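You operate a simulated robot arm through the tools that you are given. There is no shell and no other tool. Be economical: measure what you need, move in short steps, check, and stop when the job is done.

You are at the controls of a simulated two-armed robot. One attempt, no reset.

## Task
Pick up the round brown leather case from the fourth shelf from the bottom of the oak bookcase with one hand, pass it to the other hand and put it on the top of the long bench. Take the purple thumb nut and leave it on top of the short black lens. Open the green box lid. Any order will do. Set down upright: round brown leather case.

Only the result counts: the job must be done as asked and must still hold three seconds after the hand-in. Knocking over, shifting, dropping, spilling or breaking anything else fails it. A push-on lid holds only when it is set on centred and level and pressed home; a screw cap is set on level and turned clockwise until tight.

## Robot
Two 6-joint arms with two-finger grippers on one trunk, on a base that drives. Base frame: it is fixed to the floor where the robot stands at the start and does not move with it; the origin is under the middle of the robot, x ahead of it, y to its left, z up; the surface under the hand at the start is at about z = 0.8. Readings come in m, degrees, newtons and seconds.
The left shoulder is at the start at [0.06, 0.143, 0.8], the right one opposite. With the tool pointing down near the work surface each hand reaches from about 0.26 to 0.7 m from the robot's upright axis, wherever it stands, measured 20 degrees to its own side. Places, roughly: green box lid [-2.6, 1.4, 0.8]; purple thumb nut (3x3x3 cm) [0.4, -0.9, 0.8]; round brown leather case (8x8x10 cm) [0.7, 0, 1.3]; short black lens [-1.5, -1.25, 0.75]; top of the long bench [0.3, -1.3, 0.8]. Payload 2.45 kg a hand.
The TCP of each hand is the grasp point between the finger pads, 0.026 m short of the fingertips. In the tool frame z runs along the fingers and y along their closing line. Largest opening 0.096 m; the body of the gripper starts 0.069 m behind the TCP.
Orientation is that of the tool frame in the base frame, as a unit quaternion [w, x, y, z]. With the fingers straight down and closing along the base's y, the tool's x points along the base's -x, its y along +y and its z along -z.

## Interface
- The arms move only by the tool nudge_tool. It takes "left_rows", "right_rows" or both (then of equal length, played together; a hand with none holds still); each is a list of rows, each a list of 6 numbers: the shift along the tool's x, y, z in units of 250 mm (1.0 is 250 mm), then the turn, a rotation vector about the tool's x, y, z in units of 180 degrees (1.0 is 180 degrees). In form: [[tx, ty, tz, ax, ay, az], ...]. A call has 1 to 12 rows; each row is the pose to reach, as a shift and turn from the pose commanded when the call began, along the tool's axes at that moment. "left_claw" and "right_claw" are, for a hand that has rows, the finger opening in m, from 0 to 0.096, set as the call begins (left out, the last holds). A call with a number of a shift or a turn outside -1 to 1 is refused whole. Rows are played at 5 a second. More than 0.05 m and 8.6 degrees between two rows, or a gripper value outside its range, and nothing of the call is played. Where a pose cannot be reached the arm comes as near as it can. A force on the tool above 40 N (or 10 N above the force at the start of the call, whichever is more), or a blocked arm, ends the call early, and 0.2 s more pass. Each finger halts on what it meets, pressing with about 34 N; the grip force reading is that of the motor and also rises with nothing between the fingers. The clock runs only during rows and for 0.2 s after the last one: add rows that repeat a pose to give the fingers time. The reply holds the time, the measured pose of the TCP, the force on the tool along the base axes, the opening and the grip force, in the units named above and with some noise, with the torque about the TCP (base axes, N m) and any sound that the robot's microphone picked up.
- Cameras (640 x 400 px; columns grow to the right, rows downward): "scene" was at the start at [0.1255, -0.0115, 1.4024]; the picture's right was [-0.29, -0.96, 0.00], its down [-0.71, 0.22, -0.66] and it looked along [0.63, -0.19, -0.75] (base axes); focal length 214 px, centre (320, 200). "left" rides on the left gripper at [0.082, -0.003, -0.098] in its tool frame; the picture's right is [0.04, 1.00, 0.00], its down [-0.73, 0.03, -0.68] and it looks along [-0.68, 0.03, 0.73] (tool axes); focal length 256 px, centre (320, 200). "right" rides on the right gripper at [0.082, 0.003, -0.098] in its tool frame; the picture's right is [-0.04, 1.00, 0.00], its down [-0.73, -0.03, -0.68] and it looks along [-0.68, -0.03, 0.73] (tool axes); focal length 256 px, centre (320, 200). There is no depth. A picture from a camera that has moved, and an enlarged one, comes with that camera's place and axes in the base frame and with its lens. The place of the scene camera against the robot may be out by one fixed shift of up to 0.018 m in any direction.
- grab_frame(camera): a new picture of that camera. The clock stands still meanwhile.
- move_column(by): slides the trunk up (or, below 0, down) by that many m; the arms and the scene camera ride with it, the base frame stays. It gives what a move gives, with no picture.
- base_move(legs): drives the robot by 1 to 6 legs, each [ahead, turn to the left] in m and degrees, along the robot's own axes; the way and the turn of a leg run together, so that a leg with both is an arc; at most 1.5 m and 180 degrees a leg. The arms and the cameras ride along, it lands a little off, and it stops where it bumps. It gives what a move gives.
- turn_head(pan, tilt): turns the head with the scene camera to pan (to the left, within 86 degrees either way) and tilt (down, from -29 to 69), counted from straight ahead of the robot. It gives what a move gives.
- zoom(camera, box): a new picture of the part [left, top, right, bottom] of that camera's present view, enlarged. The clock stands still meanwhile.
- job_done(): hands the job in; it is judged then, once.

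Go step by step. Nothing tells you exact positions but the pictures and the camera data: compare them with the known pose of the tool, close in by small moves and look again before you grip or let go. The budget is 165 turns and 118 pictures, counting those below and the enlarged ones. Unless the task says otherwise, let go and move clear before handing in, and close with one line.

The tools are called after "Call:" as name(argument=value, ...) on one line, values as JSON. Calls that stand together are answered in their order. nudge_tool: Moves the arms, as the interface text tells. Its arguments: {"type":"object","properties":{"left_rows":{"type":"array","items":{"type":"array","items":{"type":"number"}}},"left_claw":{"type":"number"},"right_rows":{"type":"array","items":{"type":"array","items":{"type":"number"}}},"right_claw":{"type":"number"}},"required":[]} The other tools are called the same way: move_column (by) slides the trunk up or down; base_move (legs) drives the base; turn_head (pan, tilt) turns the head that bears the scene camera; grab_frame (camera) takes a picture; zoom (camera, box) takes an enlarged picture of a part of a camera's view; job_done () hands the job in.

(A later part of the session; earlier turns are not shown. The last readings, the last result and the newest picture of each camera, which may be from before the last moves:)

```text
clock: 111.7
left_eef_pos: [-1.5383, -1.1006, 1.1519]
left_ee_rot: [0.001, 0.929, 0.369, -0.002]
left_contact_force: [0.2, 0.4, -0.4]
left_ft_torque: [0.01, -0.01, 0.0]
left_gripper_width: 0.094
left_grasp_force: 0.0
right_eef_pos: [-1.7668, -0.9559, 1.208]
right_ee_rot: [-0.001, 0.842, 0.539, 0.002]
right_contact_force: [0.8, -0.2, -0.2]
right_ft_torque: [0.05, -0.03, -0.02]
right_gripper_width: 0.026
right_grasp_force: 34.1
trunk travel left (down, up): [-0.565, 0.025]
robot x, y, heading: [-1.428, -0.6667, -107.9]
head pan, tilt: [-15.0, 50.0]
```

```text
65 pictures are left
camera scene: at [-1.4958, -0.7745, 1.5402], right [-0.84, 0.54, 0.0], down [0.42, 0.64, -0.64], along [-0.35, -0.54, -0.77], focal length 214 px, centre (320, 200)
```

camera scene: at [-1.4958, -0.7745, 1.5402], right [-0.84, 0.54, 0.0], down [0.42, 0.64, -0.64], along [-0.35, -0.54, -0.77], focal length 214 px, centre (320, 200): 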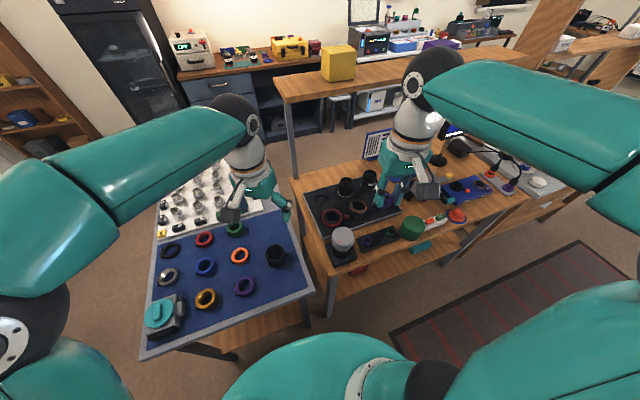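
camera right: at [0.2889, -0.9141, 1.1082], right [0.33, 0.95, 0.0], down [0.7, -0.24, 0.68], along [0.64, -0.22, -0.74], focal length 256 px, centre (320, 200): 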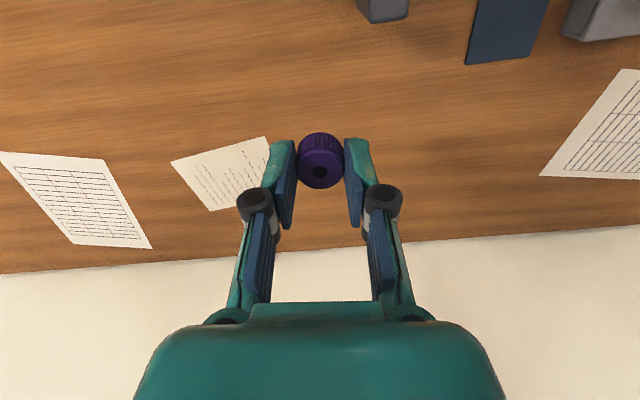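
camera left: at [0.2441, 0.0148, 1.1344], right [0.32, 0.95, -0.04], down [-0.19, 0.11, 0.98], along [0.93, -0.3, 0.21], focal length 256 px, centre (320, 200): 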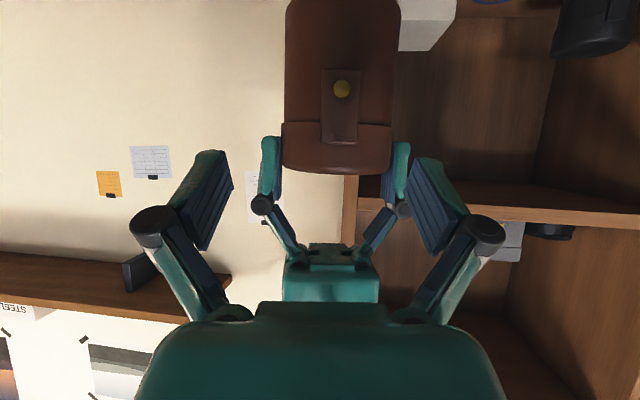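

The left hand hangs over the lens. I'm turning left a bit more so the lens comes to the right hand's side.

Call:
base_move(legs=[[0, 20]])

Call:
grab_frame(camera="right")

```text
clock: 113.3
left_eef_pos: [-1.3847, -1.1097, 1.1539]
left_ee_rot: [0.001, 0.853, 0.522, -0.003]
left_contact_force: [0.4, -0.1, -0.1]
left_ft_torque: [-0.01, 0.02, 0.02]
left_gripper_width: 0.094
left_grasp_force: 0.0
right_eef_pos: [-1.6494, -1.051, 1.2087]
right_ee_rot: [-0.001, 0.738, 0.675, 0.001]
right_contact_force: [0.4, -0.1, -0.6]
right_ft_torque: [-0.01, 0.0, -0.06]
right_gripper_width: 0.0261
right_grasp_force: 33.8
trunk travel left (down, up): [-0.565, 0.025]
robot x, y, heading: [-1.4359, -0.6624, -88.4]
head pan, tilt: [-15.0, 50.0]
```

```text
64 pictures are left
camera right: at [-1.6381, -0.9703, 1.3067], right [0.99, -0.13, 0.0], down [-0.1, -0.73, 0.68], along [-0.09, -0.67, -0.74], focal length 256 px, centre (320, 200)
```

right: 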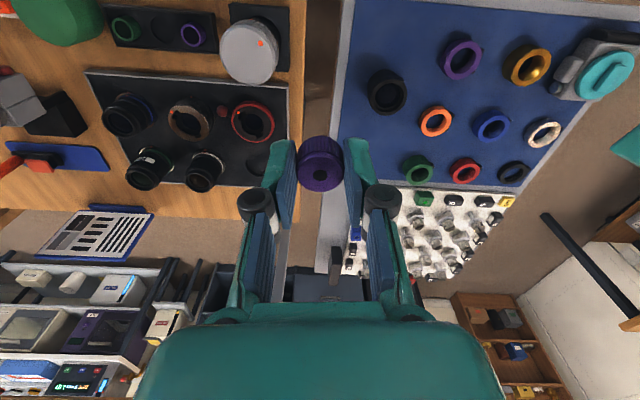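

The lens is at about (-1.534, -1.171). I'm moving the nut over it and descending partway.

Call:
nudge_tool(right_rows=[[-0.09, 0.1, 0.1, 0, 0, 0], [-0.18, 0.2, 0.2, 0, 0, 0], [-0.27, 0.3, 0.3, 0, 0, 0], [-0.36, 0.4, 0.45, 0, 0, 0], [-0.437, 0.5, 0.6, 0, 0, 0], [-0.437, 0.5, 0.7, 0, 0, 0], [-0.437, 0.5, 0.7, 0, 0, 0]])

Call:
grab_frame(camera="right")

```text
refused: row 4 steps farther than a row can; nothing moved
```

```text
63 pictures are left
camera right: at [-1.6381, -0.9703, 1.3067], right [0.99, -0.13, 0.0], down [-0.1, -0.73, 0.68], along [-0.09, -0.67, -0.74], focal length 256 px, centre (320, 200)
```

right: 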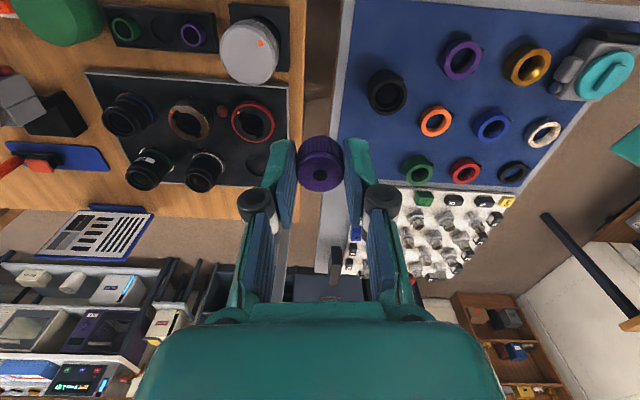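

Call:
nudge_tool(right_rows=[[-0.09, 0.1, 0.1, 0, 0, 0], [-0.18, 0.2, 0.2, 0, 0, 0], [-0.27, 0.3, 0.3, 0, 0, 0], [-0.36, 0.4, 0.4, 0, 0, 0], [-0.437, 0.5, 0.5, 0, 0, 0], [-0.437, 0.5, 0.62, 0, 0, 0], [-0.437, 0.5, 0.7, 0, 0, 0], [-0.437, 0.5, 0.7, 0, 0, 0]])

Call:
grab_frame(camera="right")

Call:
grab_frame(camera="scene")

```text
clock: 115.1
left_eef_pos: [-1.3861, -1.1105, 1.155]
left_ee_rot: [0.001, 0.854, 0.521, -0.003]
left_contact_force: [-0.4, -0.2, 0.4]
left_ft_torque: [-0.01, 0.02, -0.03]
left_gripper_width: 0.0941
left_grasp_force: 0.1
right_eef_pos: [-1.5367, -1.1706, 1.0338]
right_ee_rot: [-0.002, 0.739, 0.674, 0.001]
right_contact_force: [-0.7, 0.3, 0.2]
right_ft_torque: [0.0, -0.01, 0.01]
right_gripper_width: 0.0257
right_grasp_force: 33.9
trunk travel left (down, up): [-0.565, 0.025]
robot x, y, heading: [-1.4394, -0.6607, -88.4]
head pan, tilt: [-15.0, 50.0]
```

```text
62 pictures are left
camera right: at [-1.525, -1.0896, 1.132], right [0.99, -0.13, 0.0], down [-0.1, -0.73, 0.68], along [-0.09, -0.67, -0.74], focal length 256 px, centre (320, 200)
```

right: 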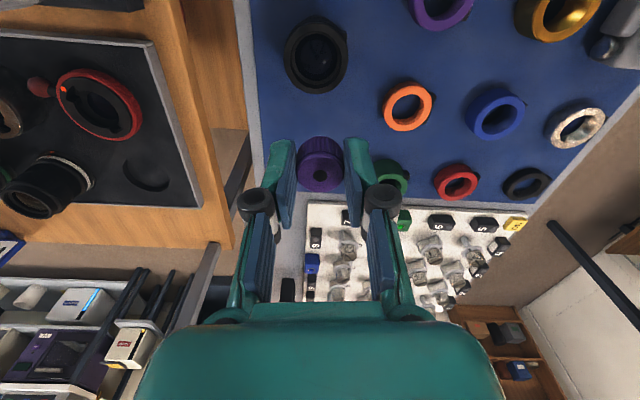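

```text
61 pictures are left
camera scene: at [-1.465, -0.7855, 1.5402], right [-0.97, 0.23, 0.0], down [0.18, 0.75, -0.64], along [-0.15, -0.62, -0.77], focal length 214 px, centre (320, 200)
```

scene: 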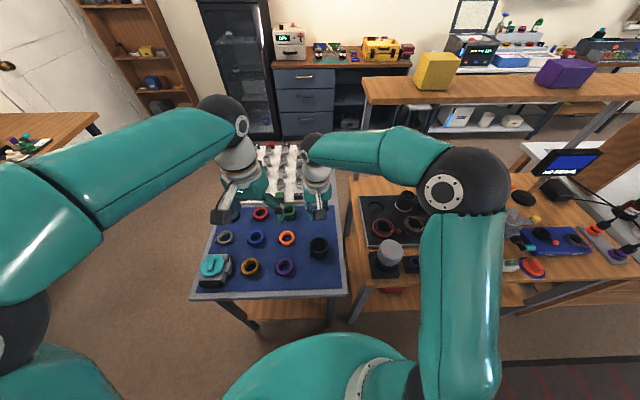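

The nut is directly over the lens, whose top is at about z 0.81. I'm descending to 2.5 cm above it, then checking.

Call:
nudge_tool(right_rows=[[0.01, 0, 0.15, 0, 0, 0], [0.01, 0, 0.3, 0, 0, 0], [0.01, 0, 0.45, 0, 0, 0], [0.01, 0, 0.58, 0, 0, 0], [0.01, 0, 0.66, 0, 0, 0], [0.01, 0, 0.66, 0, 0, 0]])

Call:
grab_frame(camera="right")

Call:
zoom(camera="scene", box=[260, 190, 380, 280])

```text
clock: 116.5
left_eef_pos: [-1.3854, -1.1101, 1.1558]
left_ee_rot: [0.001, 0.853, 0.522, -0.003]
left_contact_force: [0.1, 0.5, 0.8]
left_ft_torque: [0.01, 0.0, 0.03]
left_gripper_width: 0.0938
left_grasp_force: 0.1
right_eef_pos: [-1.5323, -1.1689, 0.8711]
right_ee_rot: [0.002, 0.739, 0.674, 0.0]
right_contact_force: [-4.2, -4.1, 30.0]
right_ft_torque: [-0.07, 0.26, 0.01]
right_gripper_width: 0.0258
right_grasp_force: 33.8
trunk travel left (down, up): [-0.565, 0.025]
robot x, y, heading: [-1.4375, -0.6624, -88.7]
head pan, tilt: [-15.0, 50.0]
```

```text
60 pictures are left
camera right: at [-1.5219, -1.0868, 0.9687], right [0.99, -0.13, 0.0], down [-0.1, -0.72, 0.68], along [-0.09, -0.68, -0.73], focal length 256 px, centre (320, 200)
```

right: 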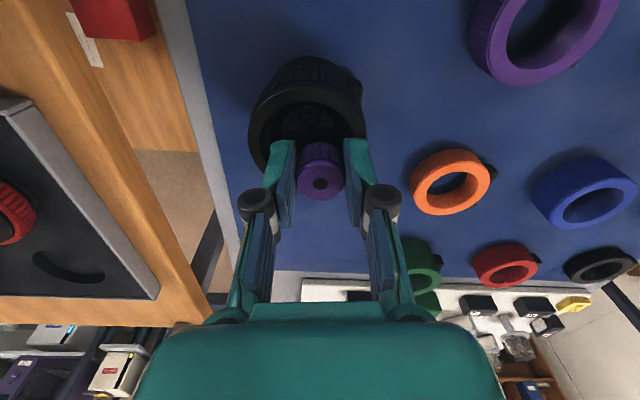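

```text
4.44 times, centred on (320, 235) of scene
camera zoom: at [-1.4646, -0.7833, 1.5408], right [-0.97, 0.23, 0.0], down [0.18, 0.74, -0.64], along [-0.15, -0.63, -0.77], focal length 953 px, centre (320, 44)
```

zoom: 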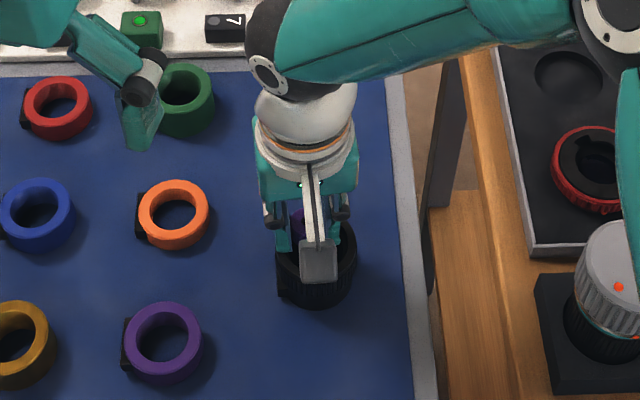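

I touched the lens rim early: the lens is taller than I judged, and its centre is about 1.5 cm nearer the robot. I'm lifting 4 cm and re-measuring.

Call:
nudge_tool(right_rows=[[0, 0, -0.06, 0, 0, 0], [0.03, -0.01, -0.16, 0, 0, 0], [0.05, -0.016, -0.24, 0, 0, 0], [0.05, -0.016, -0.24, 0, 0, 0]])

Call:
grab_frame(camera="right")

Call:
zoom(camera="scene", box=[260, 190, 380, 280])

```text
clock: 117.5
left_eef_pos: [-1.385, -1.1104, 1.1552]
left_ee_rot: [0.0, 0.853, 0.522, -0.002]
left_contact_force: [-0.4, -0.2, -1.0]
left_ft_torque: [-0.03, -0.03, -0.01]
left_gripper_width: 0.094
left_grasp_force: 0.1
right_eef_pos: [-1.5368, -1.1554, 0.9287]
right_ee_rot: [-0.002, 0.738, 0.675, 0.002]
right_contact_force: [0.0, 0.4, 0.0]
right_ft_torque: [-0.01, -0.01, 0.0]
right_gripper_width: 0.0259
right_grasp_force: 34.6
trunk travel left (down, up): [-0.565, 0.025]
robot x, y, heading: [-1.4362, -0.6593, -88.7]
head pan, tilt: [-15.0, 50.0]
```

```text
58 pictures are left
camera right: at [-1.5255, -1.0741, 1.0271], right [0.99, -0.13, 0.0], down [-0.09, -0.73, 0.68], along [-0.09, -0.67, -0.74], focal length 256 px, centre (320, 200)
```

right: 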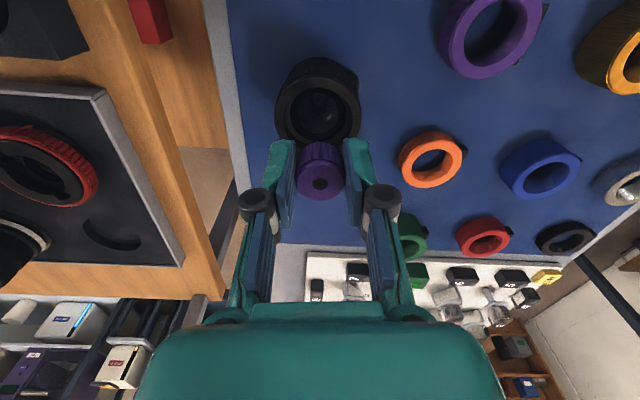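

```text
4.44 times, centred on (320, 235) of scene
camera zoom: at [-1.4648, -0.7859, 1.5401], right [-0.97, 0.23, 0.0], down [0.18, 0.75, -0.64], along [-0.15, -0.62, -0.77], focal length 953 px, centre (320, 44)
```

zoom: 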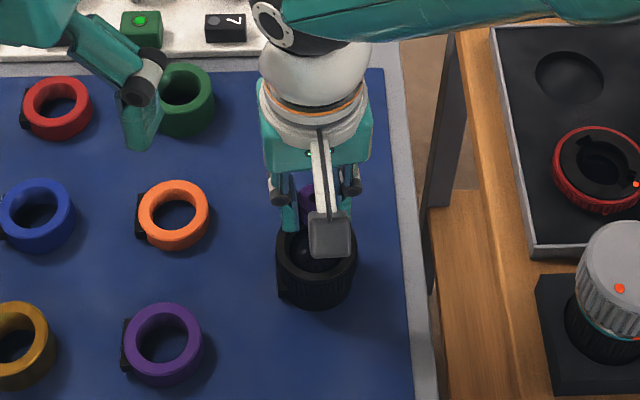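

Call:
zoom(camera="right", box=[240, 40, 400, 220])

```text
2.22 times, centred on (320, 130) of right
camera zoom: at [-1.5255, -1.0741, 1.0271], right [0.99, -0.13, 0.0], down [-0.09, -0.73, 0.68], along [-0.09, -0.67, -0.74], focal length 569 px, centre (320, 356)
```

zoom: 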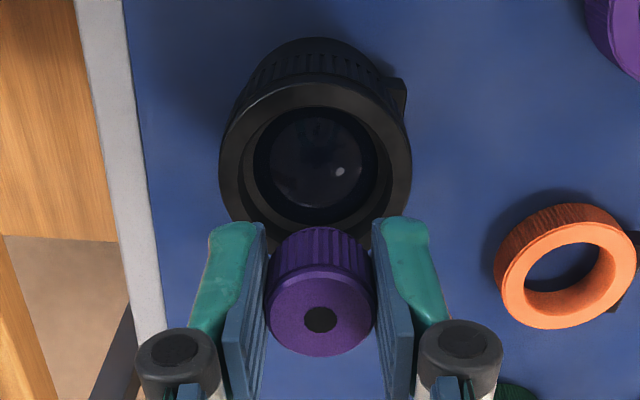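

The rim centre is (-1.539, -1.156), top about 0.842, and the nut is right over it. I'm descending slowly.

Call:
nudge_tool(right_rows=[[0, -0.008, 0.1, 0, 0, 0], [0, -0.008, 0.18, 0, 0, 0], [0, -0.008, 0.2, 0, 0, 0], [0, -0.008, 0.2, 0, 0, 0]])

Call:
zoom(camera="right", box=[220, 40, 420, 240])

```text
clock: 118.5
left_eef_pos: [-1.3862, -1.1109, 1.155]
left_ee_rot: [0.001, 0.853, 0.522, -0.002]
left_contact_force: [0.0, 0.2, 0.5]
left_ft_torque: [0.02, -0.01, -0.03]
left_gripper_width: 0.0937
left_grasp_force: 0.0
right_eef_pos: [-1.5384, -1.1552, 0.8777]
right_ee_rot: [-0.001, 0.738, 0.674, 0.001]
right_contact_force: [0.4, -0.6, 0.3]
right_ft_torque: [0.02, 0.0, -0.01]
right_gripper_width: 0.0258
right_grasp_force: 34.1
trunk travel left (down, up): [-0.565, 0.025]
robot x, y, heading: [-1.4363, -0.6625, -88.5]
head pan, tilt: [-15.0, 50.0]
```

```text
2.00 times, centred on (320, 140) of right
camera zoom: at [-1.5276, -1.0741, 0.9765], right [0.99, -0.13, 0.0], down [-0.1, -0.73, 0.68], along [-0.09, -0.67, -0.74], focal length 512 px, centre (320, 320)
```

zoom: 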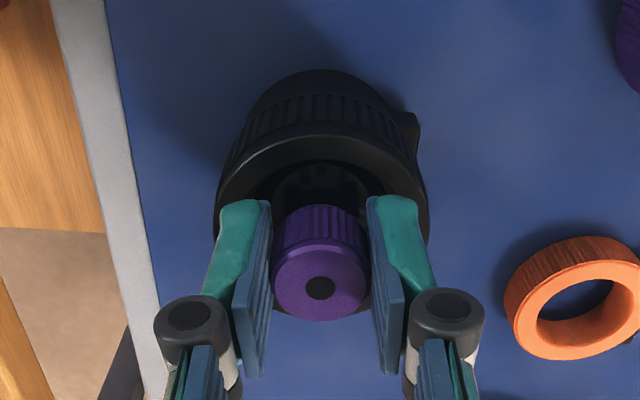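

Aligned inside the rim. Lowering in 2 mm steps until contact.

Call:
nudge_tool(right_rows=[[0, 0, 0.01, 0, 0, 0], [0, 0, 0.02, 0, 0, 0], [0, 0, 0.03, 0, 0, 0], [0, 0, 0.04, 0, 0, 0], [0, 0, 0.04, 0, 0, 0]])

```text
clock: 119.7
left_eef_pos: [-1.3858, -1.1092, 1.1558]
left_ee_rot: [0.002, 0.853, 0.522, -0.002]
left_contact_force: [-0.5, -0.8, -0.2]
left_ft_torque: [0.03, -0.03, -0.01]
left_gripper_width: 0.0941
left_grasp_force: 0.0
right_eef_pos: [-1.5389, -1.1546, 0.8709]
right_ee_rot: [0.001, 0.738, 0.674, 0.0]
right_contact_force: [-1.9, -0.6, 26.8]
right_ft_torque: [0.04, 0.1, -0.02]
right_gripper_width: 0.026
right_grasp_force: 34.4
trunk travel left (down, up): [-0.565, 0.025]
robot x, y, heading: [-1.4357, -0.6624, -88.7]
head pan, tilt: [-15.0, 50.0]
```

There is firm, even contact at the lens top. I'll ease off, open slightly and look.

Call:
nudge_tool(right_rows=[[0, 0, -0.009, 0, 0, 0], [0, 0, -0.01, 0, 0, 0]])

Call:
nudge_tool(right_rows=[[0, 0, 0, 0, 0, 0], [0, 0, 0, 0, 0, 0], [0, 0, 0, 0, 0, 0]], right_claw=0.05)

Call:
zoom(camera="right", box=[220, 40, 420, 240])

```text
clock: 120.3
left_eef_pos: [-1.3843, -1.1102, 1.1552]
left_ee_rot: [0.0, 0.853, 0.522, -0.003]
left_contact_force: [0.4, -1.2, 1.2]
left_ft_torque: [0.02, 0.02, 0.02]
left_gripper_width: 0.0939
left_grasp_force: 0.1
right_eef_pos: [-1.5384, -1.1544, 0.8714]
right_ee_rot: [0.0, 0.738, 0.675, 0.001]
right_contact_force: [2.7, -2.2, 14.3]
right_ft_torque: [-0.14, -0.07, 0.02]
right_gripper_width: 0.0262
right_grasp_force: 34.1
trunk travel left (down, up): [-0.565, 0.025]
robot x, y, heading: [-1.4391, -0.6605, -88.5]
head pan, tilt: [-15.0, 50.0]
```

```text
clock: 121.1
left_eef_pos: [-1.3853, -1.1106, 1.1541]
left_ee_rot: [0.001, 0.853, 0.522, -0.003]
left_contact_force: [-0.1, 0.3, -0.1]
left_ft_torque: [0.02, 0.01, 0.01]
left_gripper_width: 0.0938
left_grasp_force: 0.0
right_eef_pos: [-1.5391, -1.156, 0.8721]
right_ee_rot: [-0.002, 0.738, 0.675, 0.002]
right_contact_force: [-0.3, 0.1, 0.3]
right_ft_torque: [0.0, 0.04, 0.0]
right_gripper_width: 0.05
right_grasp_force: 0.0
trunk travel left (down, up): [-0.565, 0.025]
robot x, y, heading: [-1.442, -0.6591, -88.5]
head pan, tilt: [-15.0, 50.0]
```

```text
2.00 times, centred on (320, 140) of right
camera zoom: at [-1.5287, -1.0743, 0.9689], right [0.99, -0.13, 0.0], down [-0.1, -0.73, 0.68], along [-0.09, -0.67, -0.74], focal length 512 px, centre (320, 320)
```

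zoom: 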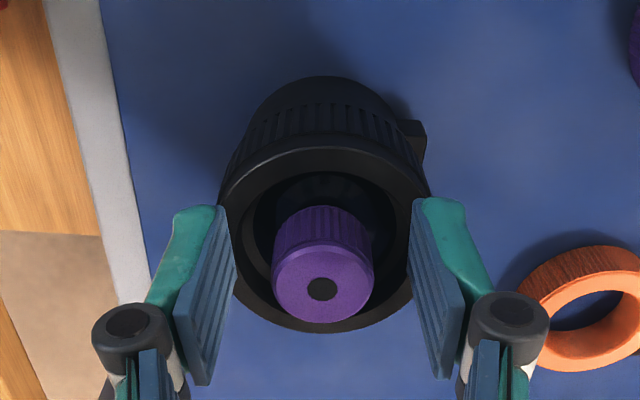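

The nut rests centred on the lens. I'm lifting the hand straight up and away.

Call:
nudge_tool(right_rows=[[0, 0, -0.1, 0, 0, 0], [0, 0, -0.25, 0, 0, 0], [0, 0, -0.44, 0, 0, 0], [0, 0, -0.63, 0, 0, 0], [0, 0, -0.82, 0, 0, 0], [0.15, 0, -1.0, 0, 0, 0], [0.3, 0, -1.0, 0, 0, 0]])

Call:
turn_head(pan=-86, tilt=25)

Call:
grab_frame(camera="right")

Call:
grab_frame(camera="scene")

```text
refused: row 6 steps farther than a row can; nothing moved
```

```text
clock: 122.5
left_eef_pos: [-1.3853, -1.111, 1.1537]
left_ee_rot: [0.0, 0.853, 0.522, -0.003]
left_contact_force: [0.5, 0.2, -0.9]
left_ft_torque: [0.01, 0.01, 0.05]
left_gripper_width: 0.0941
left_grasp_force: 0.1
right_eef_pos: [-1.5391, -1.1556, 0.8703]
right_ee_rot: [-0.001, 0.739, 0.674, 0.001]
right_contact_force: [0.5, 0.6, 0.8]
right_ft_torque: [-0.02, 0.01, 0.0]
right_gripper_width: 0.05
right_grasp_force: 0.0
trunk travel left (down, up): [-0.565, 0.025]
robot x, y, heading: [-1.4389, -0.6601, -88.6]
head pan, tilt: [-85.9, 25.0]
```

```text
53 pictures are left
camera right: at [-1.5287, -1.0745, 0.9692], right [0.99, -0.13, 0.0], down [-0.1, -0.73, 0.68], along [-0.09, -0.67, -0.74], focal length 256 px, centre (320, 200)
```

right: 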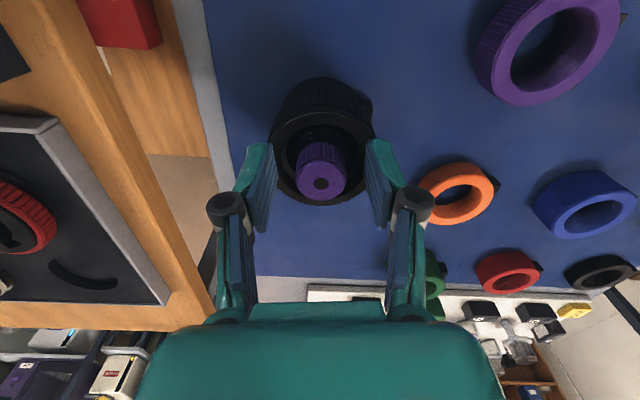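

```text
52 pictures are left
camera scene: at [-1.5385, -0.72, 1.5777], right [-0.1, 1.0, 0.0], down [0.42, 0.04, -0.91], along [-0.9, -0.09, -0.42], focal length 214 px, centre (320, 200)
```

scene: 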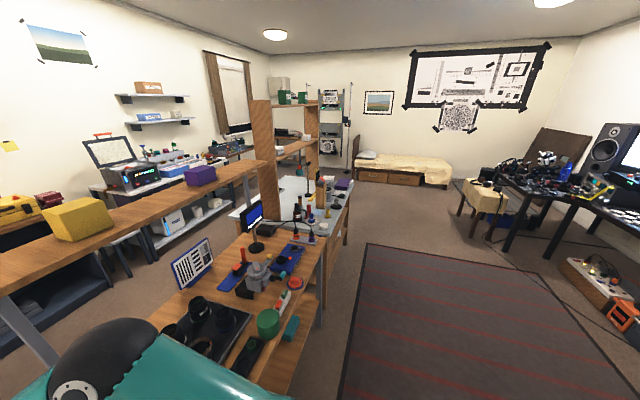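

Call:
nudge_tool(right_rows=[[0, 0, -0.1, 0, 0, 0], [0, 0, -0.25, 0, 0, 0], [0, 0, -0.44, 0, 0, 0], [0, 0, -0.63, 0, 0, 0], [0, 0, -0.82, 0, 0, 0], [0.1, 0, -0.98, 0, 0, 0], [0.25, 0, -0.98, 0, 0, 0], [0.4, 0, -0.98, 0, 0, 0]])

Call:
base_move(legs=[[-0.25, 0], [0, -30], [0, -30], [0, -30]])

Call:
grab_frame(camera="scene")

```text
clock: 124.3
left_eef_pos: [-1.387, -1.109, 1.1555]
left_ee_rot: [0.002, 0.853, 0.522, -0.003]
left_contact_force: [-1.2, 0.0, 1.4]
left_ft_torque: [-0.04, 0.02, 0.01]
left_gripper_width: 0.0943
left_grasp_force: 0.1
right_eef_pos: [-1.5305, -1.053, 1.1178]
right_ee_rot: [-0.001, 0.738, 0.675, 0.001]
right_contact_force: [-0.3, -0.1, 0.6]
right_ft_torque: [-0.06, -0.03, 0.01]
right_gripper_width: 0.0497
right_grasp_force: 0.2
trunk travel left (down, up): [-0.565, 0.025]
robot x, y, heading: [-1.4362, -0.6599, -88.5]
head pan, tilt: [-85.9, 25.0]
```

```text
clock: 130.8
left_eef_pos: [-1.8926, -0.496, 1.1538]
left_ee_rot: [0.001, 0.981, -0.194, -0.001]
left_contact_force: [0.9, 1.2, -1.1]
left_ft_torque: [-0.08, -0.01, -0.01]
left_gripper_width: 0.094
left_grasp_force: 0.0
right_eef_pos: [-1.8493, -0.3474, 1.117]
right_ee_rot: [0.001, 1.0, -0.006, 0.002]
right_contact_force: [0.1, 1.1, -1.2]
right_ft_torque: [-0.1, -0.02, -0.02]
right_gripper_width: 0.0501
right_grasp_force: 0.1
trunk travel left (down, up): [-0.565, 0.025]
robot x, y, heading: [-1.4403, -0.4684, -175.9]
head pan, tilt: [-85.9, 25.0]
stopped in leg 4: the robot was blocked; the commanded pose is now the measured one
```

```text
51 pictures are left
camera scene: at [-1.5263, -0.3622, 1.5772], right [0.99, 0.15, 0.0], down [0.06, -0.42, -0.9], along [-0.13, 0.9, -0.43], focal length 214 px, centre (320, 200)
```

scene: 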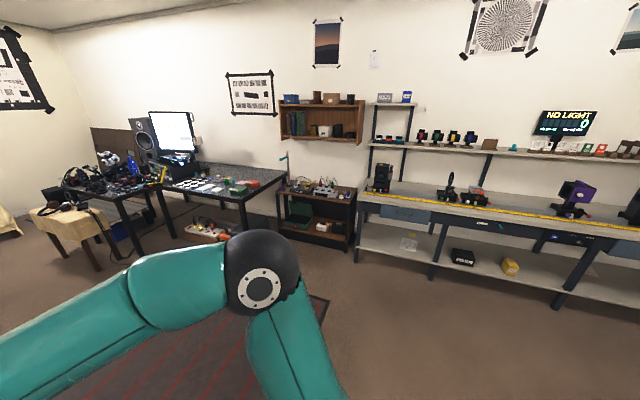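

Call:
zoom(camera="scene", box=[150, 130, 370, 260])

```text
2.91 times, centred on (260, 195) of scene
camera zoom: at [-1.5263, -0.3622, 1.5772], right [0.99, 0.15, 0.0], down [0.06, -0.42, -0.9], along [-0.13, 0.9, -0.43], focal length 624 px, centre (494, 214)
```

zoom: 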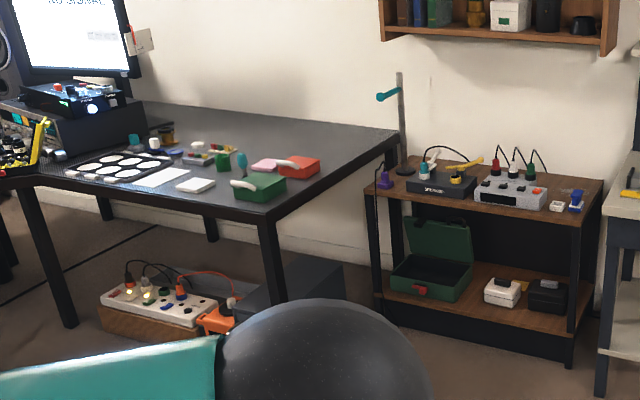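

The green box sits near the front-right corner of the far desk, at about (-2.53, 1.34). I'm driving towards it.

Call:
base_move(legs=[[0, -28], [0, -26], [1.2, 0]])

Call:
turn_head(pan=0, tilt=30)

Call:
grab_frame(camera="scene")

```text
clock: 140.1
left_eef_pos: [-2.4953, 0.8104, 1.1548]
left_ee_rot: [-0.002, 0.783, -0.623, -0.002]
left_contact_force: [-0.1, 0.4, 0.0]
left_ft_torque: [0.01, 0.02, 0.04]
left_gripper_width: 0.0941
left_grasp_force: 0.1
right_eef_pos: [-2.3478, 0.8608, 1.1179]
right_ee_rot: [0.001, 0.886, -0.463, 0.002]
right_contact_force: [-0.4, -0.5, -0.5]
right_ft_torque: [0.01, 0.0, -0.03]
right_gripper_width: 0.0501
right_grasp_force: 0.0
trunk travel left (down, up): [-0.565, 0.025]
robot x, y, heading: [-2.2045, 0.4624, 129.9]
head pan, tilt: [-85.9, 25.0]
```

```text
clock: 141.7
left_eef_pos: [-2.4958, 0.8103, 1.157]
left_ee_rot: [-0.002, 0.784, -0.621, -0.001]
left_contact_force: [-0.8, -0.1, -0.9]
left_ft_torque: [-0.02, 0.0, 0.02]
left_gripper_width: 0.0941
left_grasp_force: 0.1
right_eef_pos: [-2.3478, 0.8615, 1.1181]
right_ee_rot: [0.001, 0.887, -0.462, 0.001]
right_contact_force: [0.0, -0.6, -0.1]
right_ft_torque: [-0.02, -0.02, 0.0]
right_gripper_width: 0.0501
right_grasp_force: 0.1
trunk travel left (down, up): [-0.565, 0.025]
robot x, y, heading: [-2.2069, 0.4652, 130.1]
head pan, tilt: [0.0, 30.0]
```

```text
49 pictures are left
camera scene: at [-2.3114, 0.5904, 1.5697], right [0.77, 0.64, 0.0], down [0.32, -0.38, -0.87], along [-0.55, 0.67, -0.5], focal length 214 px, centre (320, 200)
```

scene: 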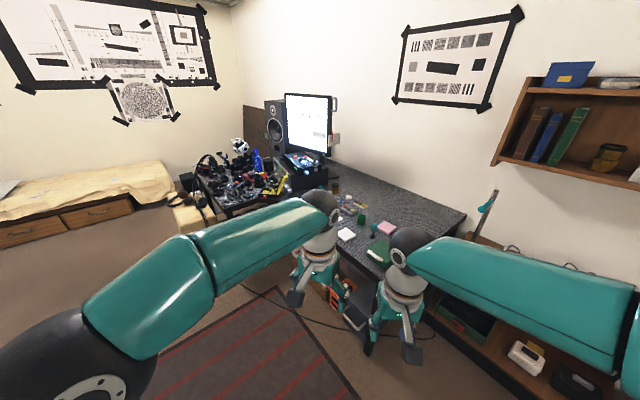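

Call:
zoom(camera="scene", box=[310, 180, 430, 280])

Call:
grab_frame(camera="right")

```text
4.00 times, centred on (370, 230) of scene
camera zoom: at [-2.3114, 0.5904, 1.5697], right [0.77, 0.64, 0.0], down [0.32, -0.38, -0.87], along [-0.55, 0.67, -0.5], focal length 858 px, centre (120, 80)
```

zoom: 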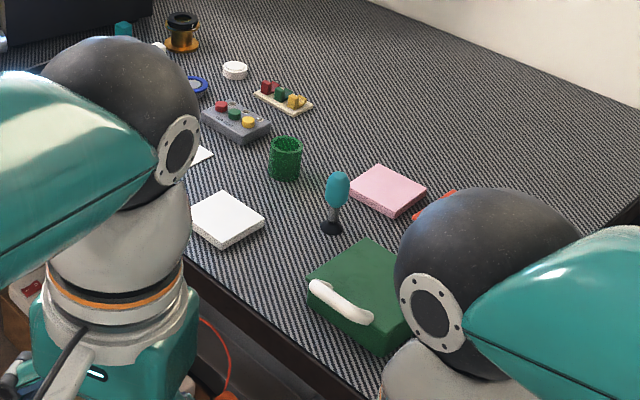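

```text
47 pictures are left
camera right: at [-2.3045, 0.7924, 1.2157], right [-0.84, -0.54, 0.0], down [-0.4, 0.62, 0.68], along [-0.36, 0.57, -0.74], focal length 256 px, centre (320, 200)
```

right: 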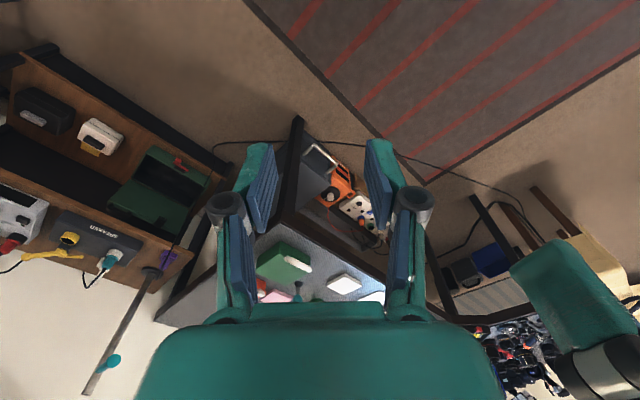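

The box has a white handle on its front edge and is hinged at the back. I'm positioning in front of the desk so the left hand can reach the handle.

Call:
base_move(legs=[[0, 9], [0.47, 0], [0, -35], [0, -34]])

Call:
turn_head(pan=15, tilt=50)

Call:
grab_frame(camera="scene")

```text
clock: 148.9
left_eef_pos: [-2.4044, 1.1969, 1.1574]
left_ee_rot: [0.002, -0.378, 0.926, 0.001]
left_contact_force: [2.2, -0.4, 0.4]
left_ft_torque: [0.07, 0.1, 0.01]
left_gripper_width: 0.0942
left_grasp_force: 0.0
right_eef_pos: [-2.2861, 1.0965, 1.1167]
right_ee_rot: [-0.004, -0.546, 0.838, 0.0]
right_contact_force: [1.5, -0.5, 0.1]
right_ft_torque: [0.03, 0.07, 0.03]
right_gripper_width: 0.05
right_grasp_force: 0.1
trunk travel left (down, up): [-0.565, 0.025]
robot x, y, heading: [-2.6038, 0.7847, 71.8]
head pan, tilt: [0.0, 30.0]
stopped in leg 4: the robot was blocked; the commanded pose is now the measured one
```

```text
clock: 149.7
left_eef_pos: [-2.4099, 1.1999, 1.1569]
left_ee_rot: [0.002, -0.379, 0.926, 0.0]
left_contact_force: [0.1, -0.7, -0.1]
left_ft_torque: [0.03, 0.02, 0.02]
left_gripper_width: 0.0939
left_grasp_force: 0.0
right_eef_pos: [-2.2901, 1.0995, 1.1179]
right_ee_rot: [-0.002, -0.547, 0.837, -0.001]
right_contact_force: [0.3, -0.2, 0.6]
right_ft_torque: [0.03, 0.01, -0.01]
right_gripper_width: 0.0501
right_grasp_force: 0.1
trunk travel left (down, up): [-0.565, 0.025]
robot x, y, heading: [-2.601, 0.786, 72.2]
head pan, tilt: [15.0, 50.0]
```

```text
46 pictures are left
camera scene: at [-2.588, 0.9298, 1.5402], right [1.0, -0.05, 0.0], down [-0.04, -0.76, -0.64], along [0.03, 0.64, -0.77], focal length 214 px, centre (320, 200)
```

scene: 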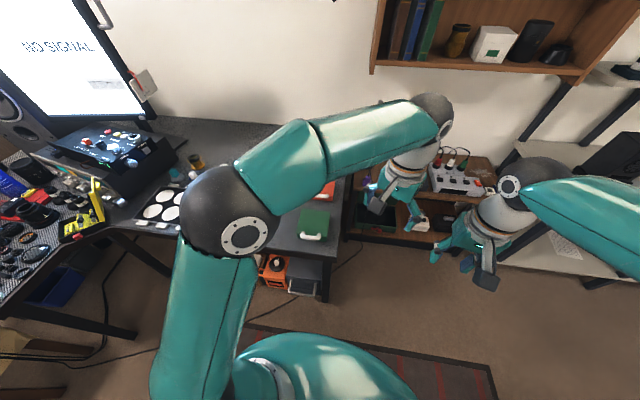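

Call:
zoom(camera="scene", box=[265, 170, 365, 270])

```text
4.00 times, centred on (315, 220) of scene
camera zoom: at [-2.588, 0.9298, 1.5402], right [1.0, -0.05, 0.0], down [-0.04, -0.76, -0.64], along [0.03, 0.64, -0.77], focal length 858 px, centre (340, 120)
```

zoom: 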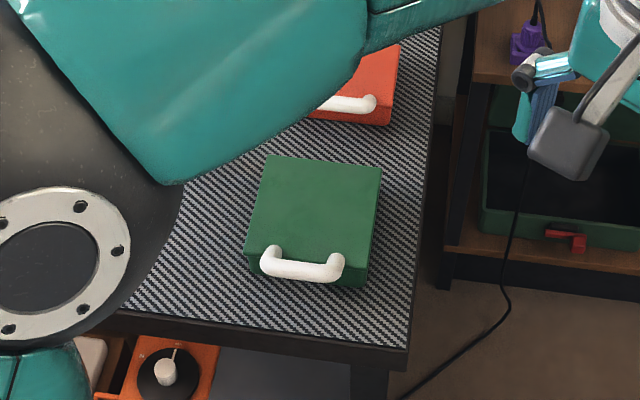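

I can see the handle bar along the front lid edge. I'm bringing the left hand over it, turned to face the box squarely.

Call:
nudge_tool(left_rows=[[0.09, 0.107, 0.09, 0, 0, -0.031], [0.18, 0.215, 0.18, 0, 0, -0.062], [0.27, 0.322, 0.27, 0, 0, -0.093], [0.36, 0.43, 0.36, 0, 0, -0.124], [0.45, 0.537, 0.45, 0, 0, -0.155], [0.544, 0.645, 0.548, 0, 0, -0.186], [0.544, 0.645, 0.548, 0, 0, -0.186]])

Call:
grab_frame(camera="left")

Call:
grab_frame(camera="scene")

```text
clock: 151.3
left_eef_pos: [-2.6183, 1.2195, 1.0194]
left_ee_rot: [0.002, -0.629, 0.777, -0.001]
left_contact_force: [-0.3, -0.1, -0.7]
left_ft_torque: [0.02, 0.0, -0.01]
left_gripper_width: 0.0939
left_grasp_force: 0.2
right_eef_pos: [-2.2894, 1.0987, 1.1167]
right_ee_rot: [-0.002, -0.547, 0.837, -0.001]
right_contact_force: [-0.4, 0.0, 0.4]
right_ft_torque: [0.0, 0.01, 0.01]
right_gripper_width: 0.0499
right_grasp_force: 0.0
trunk travel left (down, up): [-0.565, 0.025]
robot x, y, heading: [-2.603, 0.7829, 72.2]
head pan, tilt: [15.0, 50.0]
```

```text
44 pictures are left
camera left: at [-2.6331, 1.1386, 1.1187], right [-0.99, 0.17, -0.01], down [0.12, 0.72, 0.68], along [0.12, 0.67, -0.73], focal length 256 px, centre (320, 200)
```

left: 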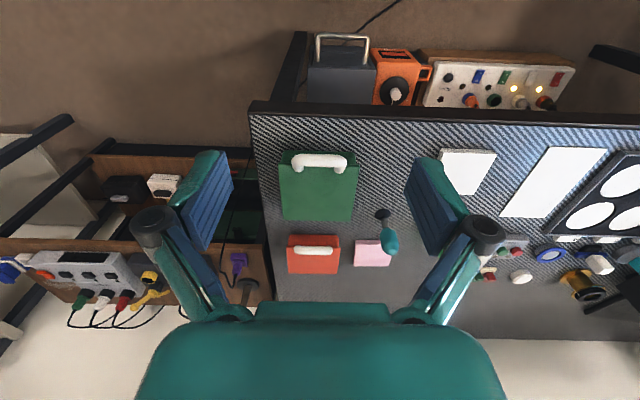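

```text
43 pictures are left
camera scene: at [-2.5885, 0.93, 1.5402], right [1.0, -0.05, 0.0], down [-0.04, -0.77, -0.64], along [0.03, 0.64, -0.77], focal length 214 px, centre (320, 200)
```

scene: 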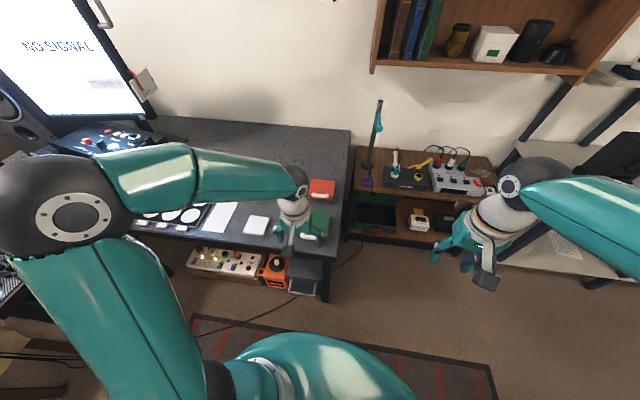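

Call:
nudge_tool(left_rows=[[0, 0, 0.15, 0, 0, 0], [0, 0, 0.3, 0, 0, 0], [0.05, 0, 0.42, 0, 0, 0], [0.05, 0, 0.42, 0, 0, 0]], left_claw=0.06)

Call:
grab_frame(camera="left")

```text
clock: 152.3
left_eef_pos: [-2.6206, 1.2061, 0.914]
left_ee_rot: [0.002, -0.629, 0.777, 0.0]
left_contact_force: [0.5, 0.3, -0.5]
left_ft_torque: [0.02, 0.0, 0.03]
left_gripper_width: 0.0599
left_grasp_force: 0.1
right_eef_pos: [-2.2906, 1.0996, 1.1183]
right_ee_rot: [-0.002, -0.547, 0.837, -0.001]
right_contact_force: [0.2, 0.9, 0.3]
right_ft_torque: [0.01, -0.01, 0.0]
right_gripper_width: 0.0501
right_grasp_force: 0.1
trunk travel left (down, up): [-0.565, 0.025]
robot x, y, heading: [-2.6032, 0.7817, 72.0]
head pan, tilt: [15.0, 50.0]
```

```text
42 pictures are left
camera left: at [-2.6361, 1.1265, 1.0139], right [-0.99, 0.17, -0.01], down [0.12, 0.72, 0.68], along [0.12, 0.67, -0.73], focal length 256 px, centre (320, 200)
```

left: 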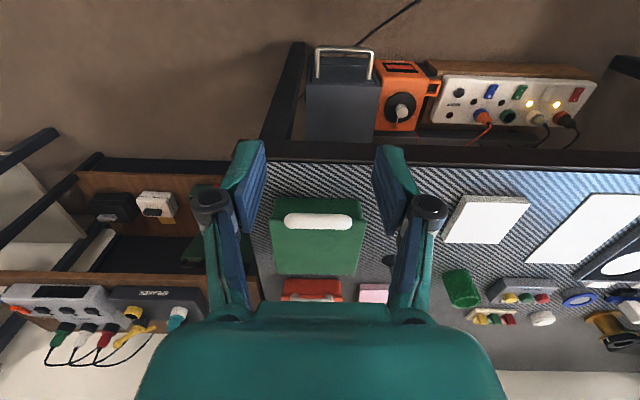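

Call:
zoom(camera="left", box=[250, 170, 400, 300])

```text
3.08 times, centred on (325, 235) of left
camera zoom: at [-2.6361, 1.1265, 1.0139], right [-0.99, 0.17, -0.01], down [0.12, 0.72, 0.68], along [0.12, 0.67, -0.73], focal length 788 px, centre (305, 92)
```

zoom: 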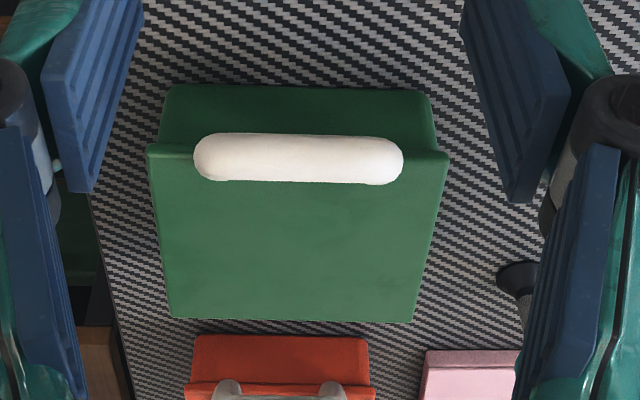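

The handle bar is about (-2.594, 1.349, 0.81), sticking out in front of the lid. I'll close the fingers, pitch the hand forward and look at the handle from the front, ready to hook under it.

Call:
nudge_tool(left_rows=[[0.05, 0, 0, 0, -0.042, 0], [0.1, 0, 0, 0, -0.084, 0], [0.15, 0, 0, 0, -0.126, 0], [0.15, 0, 0, 0, -0.168, 0], [0.15, 0, 0, 0, -0.21, 0], [0.15, 0, 0, 0, -0.252, 0], [0.15, 0, 0, 0, -0.294, 0], [0.15, 0, 0, 0, -0.333, 0], [0.15, 0, 0, 0, -0.333, 0]], left_claw=0.0)

Call:
grab_frame(camera="left")

```text
clock: 154.3
left_eef_pos: [-2.5485, 1.2419, 0.8991]
left_ee_rot: [0.39, -0.545, 0.672, 0.314]
left_contact_force: [-0.7, -0.4, 0.0]
left_ft_torque: [0.06, -0.01, 0.02]
left_gripper_width: 0.0
left_grasp_force: 28.3
left hand out of reach, approached as far as the arm can: row 3, 4, 5, 6, 7, 8, 9
right_eef_pos: [-2.2907, 1.0999, 1.1175]
right_ee_rot: [-0.003, -0.547, 0.837, -0.001]
right_contact_force: [-0.2, 0.1, -0.1]
right_ft_torque: [0.01, -0.03, -0.04]
right_gripper_width: 0.05
right_grasp_force: 0.0
trunk travel left (down, up): [-0.565, 0.025]
robot x, y, heading: [-2.5996, 0.7861, 72.0]
head pan, tilt: [15.0, 50.0]
```

```text
40 pictures are left
camera left: at [-2.5717, 1.1187, 0.8781], right [-0.98, 0.19, -0.04], down [-0.08, -0.21, 0.97], along [0.18, 0.96, 0.22], focal length 256 px, centre (320, 200)
```

left: 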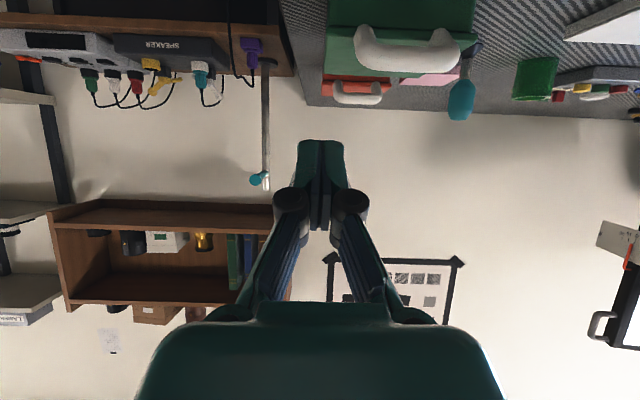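

The handle bar centre is at about (-2.592, 1.342, 0.816), leaning forward of the lid edge. I'm backing the base slightly for reach and then placing the closed fingers in front of it.

Call:
base_move(legs=[[-0.08, 0]])

Call:
nudge_tool(left_rows=[[-0.03, -0.008, 0.13, 0, 0, 0], [-0.06, -0.016, 0.26, 0, 0, 0], [-0.1, -0.025, 0.4, 0, 0, 0], [-0.13, -0.034, 0.54, 0, 0, 0], [-0.16, -0.042, 0.678, 0, 0, 0], [-0.16, -0.042, 0.678, 0, 0, 0]])

Call:
grab_frame(camera="left")

```text
clock: 155.4
left_eef_pos: [-2.5725, 1.1653, 0.9001]
left_ee_rot: [0.391, -0.545, 0.672, 0.315]
left_contact_force: [0.2, -0.1, -0.4]
left_ft_torque: [0.0, -0.02, -0.02]
left_gripper_width: 0.0
left_grasp_force: 28.7
right_eef_pos: [-2.3154, 1.022, 1.1179]
right_ee_rot: [-0.002, -0.547, 0.837, -0.002]
right_contact_force: [0.1, 0.2, 0.6]
right_ft_torque: [0.05, -0.02, -0.04]
right_gripper_width: 0.0501
right_grasp_force: 0.1
trunk travel left (down, up): [-0.565, 0.025]
robot x, y, heading: [-2.6276, 0.7052, 72.2]
head pan, tilt: [15.0, 50.0]
```

```text
clock: 156.8
left_eef_pos: [-2.526, 1.3267, 0.8484]
left_ee_rot: [0.391, -0.544, 0.673, 0.313]
left_contact_force: [-0.4, 0.5, 0.1]
left_ft_torque: [0.02, 0.0, -0.02]
left_gripper_width: 0.0
left_grasp_force: 29.0
right_eef_pos: [-2.3146, 1.0216, 1.1196]
right_ee_rot: [-0.002, -0.547, 0.837, -0.001]
right_contact_force: [0.2, 0.7, 0.1]
right_ft_torque: [0.02, -0.02, -0.03]
right_gripper_width: 0.0501
right_grasp_force: 0.0
trunk travel left (down, up): [-0.565, 0.025]
robot x, y, heading: [-2.6283, 0.7066, 71.9]
head pan, tilt: [15.0, 50.0]
```

```text
39 pictures are left
camera left: at [-2.5489, 1.2031, 0.8286], right [-0.98, 0.19, -0.04], down [-0.08, -0.21, 0.97], along [0.18, 0.96, 0.22], focal length 256 px, centre (320, 200)
```

left: 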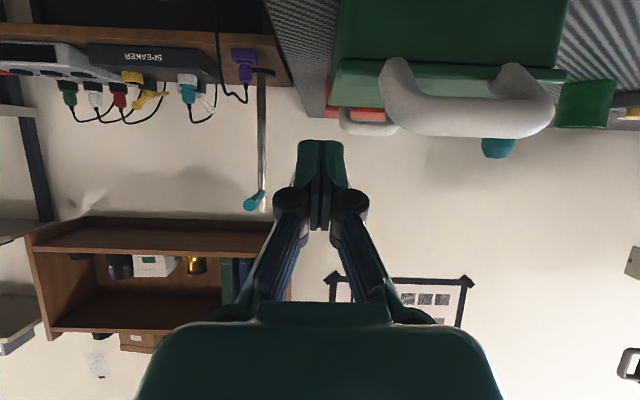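

Call:
nudge_tool(left_rows=[[0.05, 0.09, -0.11, 0, 0, 0], [0.1, 0.18, -0.22, 0, 0, 0], [0.139, 0.273, -0.321, 0, 0, 0], [0.25, 0.273, -0.256, 0, 0, 0], [0.364, 0.273, -0.191, 0, 0, 0], [0.364, 0.273, -0.191, 0, 0, 0]])

Call:
grab_frame(camera="left")

```text
clock: 158.2
left_eef_pos: [-2.6052, 1.254, 0.7958]
left_ee_rot: [0.388, -0.546, 0.672, 0.315]
left_contact_force: [1.0, 0.1, -0.7]
left_ft_torque: [-0.02, 0.03, -0.02]
left_gripper_width: 0.0
left_grasp_force: 28.0
left hand out of reach, approached as far as the arm can: row 5, 6
right_eef_pos: [-2.3147, 1.0218, 1.1183]
right_ee_rot: [-0.003, -0.547, 0.837, -0.001]
right_contact_force: [1.2, -0.9, 0.4]
right_ft_torque: [-0.03, -0.03, 0.0]
right_gripper_width: 0.0499
right_grasp_force: 0.1
trunk travel left (down, up): [-0.565, 0.025]
robot x, y, heading: [-2.6285, 0.7093, 71.9]
head pan, tilt: [15.0, 50.0]
```

```text
38 pictures are left
camera left: at [-2.6264, 1.1305, 0.7765], right [-0.98, 0.18, -0.04], down [-0.07, -0.21, 0.97], along [0.17, 0.96, 0.22], focal length 256 px, centre (320, 200)
```

left: 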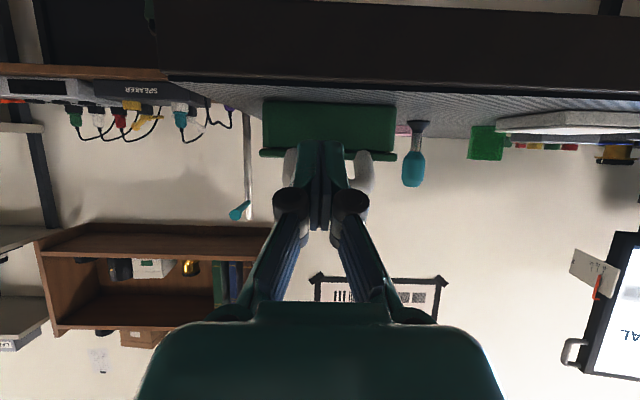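

The fingers are aligned below the bar. I'm moving forward under it.

Call:
nudge_tool(left_rows=[[-0.045, 0.004, 0.085, 0, 0, 0], [-0.09, 0.008, 0.17, 0, 0, 0], [-0.14, 0.01, 0.255, 0, 0, 0], [-0.14, 0.01, 0.255, 0, 0, 0]])

Call:
grab_frame(camera="left")

Call:
zoom(camera="scene", box=[260, 160, 380, 270])

```text
clock: 159.2
left_eef_pos: [-2.5895, 1.3274, 0.7976]
left_ee_rot: [0.388, -0.546, 0.672, 0.315]
left_contact_force: [-0.5, -1.2, 0.0]
left_ft_torque: [0.02, -0.01, 0.0]
left_gripper_width: 0.0
left_grasp_force: 28.8
left hand out of reach, approached as far as the arm can: row 2
right_eef_pos: [-2.3151, 1.0229, 1.1177]
right_ee_rot: [-0.002, -0.547, 0.837, -0.002]
right_contact_force: [0.5, 0.4, 0.2]
right_ft_torque: [0.06, 0.0, -0.02]
right_gripper_width: 0.0498
right_grasp_force: 0.0
trunk travel left (down, up): [-0.565, 0.025]
robot x, y, heading: [-2.6285, 0.7083, 72.2]
head pan, tilt: [15.0, 50.0]
```

```text
37 pictures are left
camera left: at [-2.6118, 1.203, 0.7766], right [-0.98, 0.18, -0.03], down [-0.07, -0.21, 0.98], along [0.17, 0.96, 0.22], focal length 256 px, centre (320, 200)
```

left: 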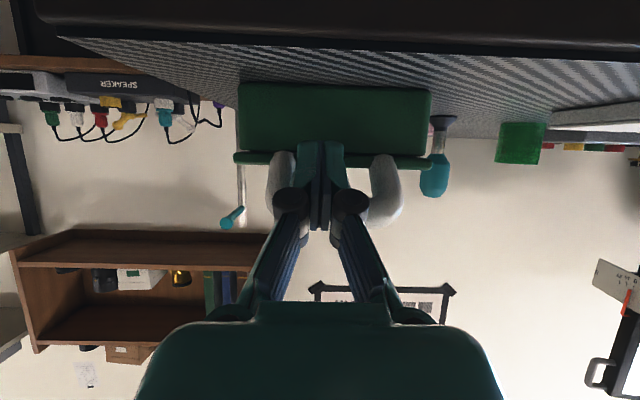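

```text
3.64 times, centred on (320, 215) of scene
camera zoom: at [-2.6137, 0.854, 1.5402], right [1.0, -0.05, 0.0], down [-0.04, -0.77, -0.64], along [0.03, 0.64, -0.77], focal length 780 px, centre (320, 146)
```

zoom: 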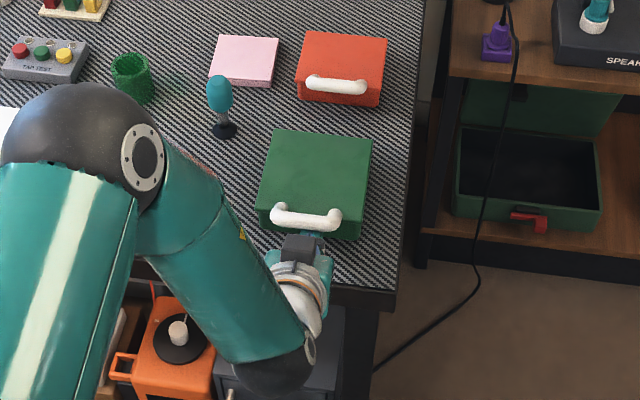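

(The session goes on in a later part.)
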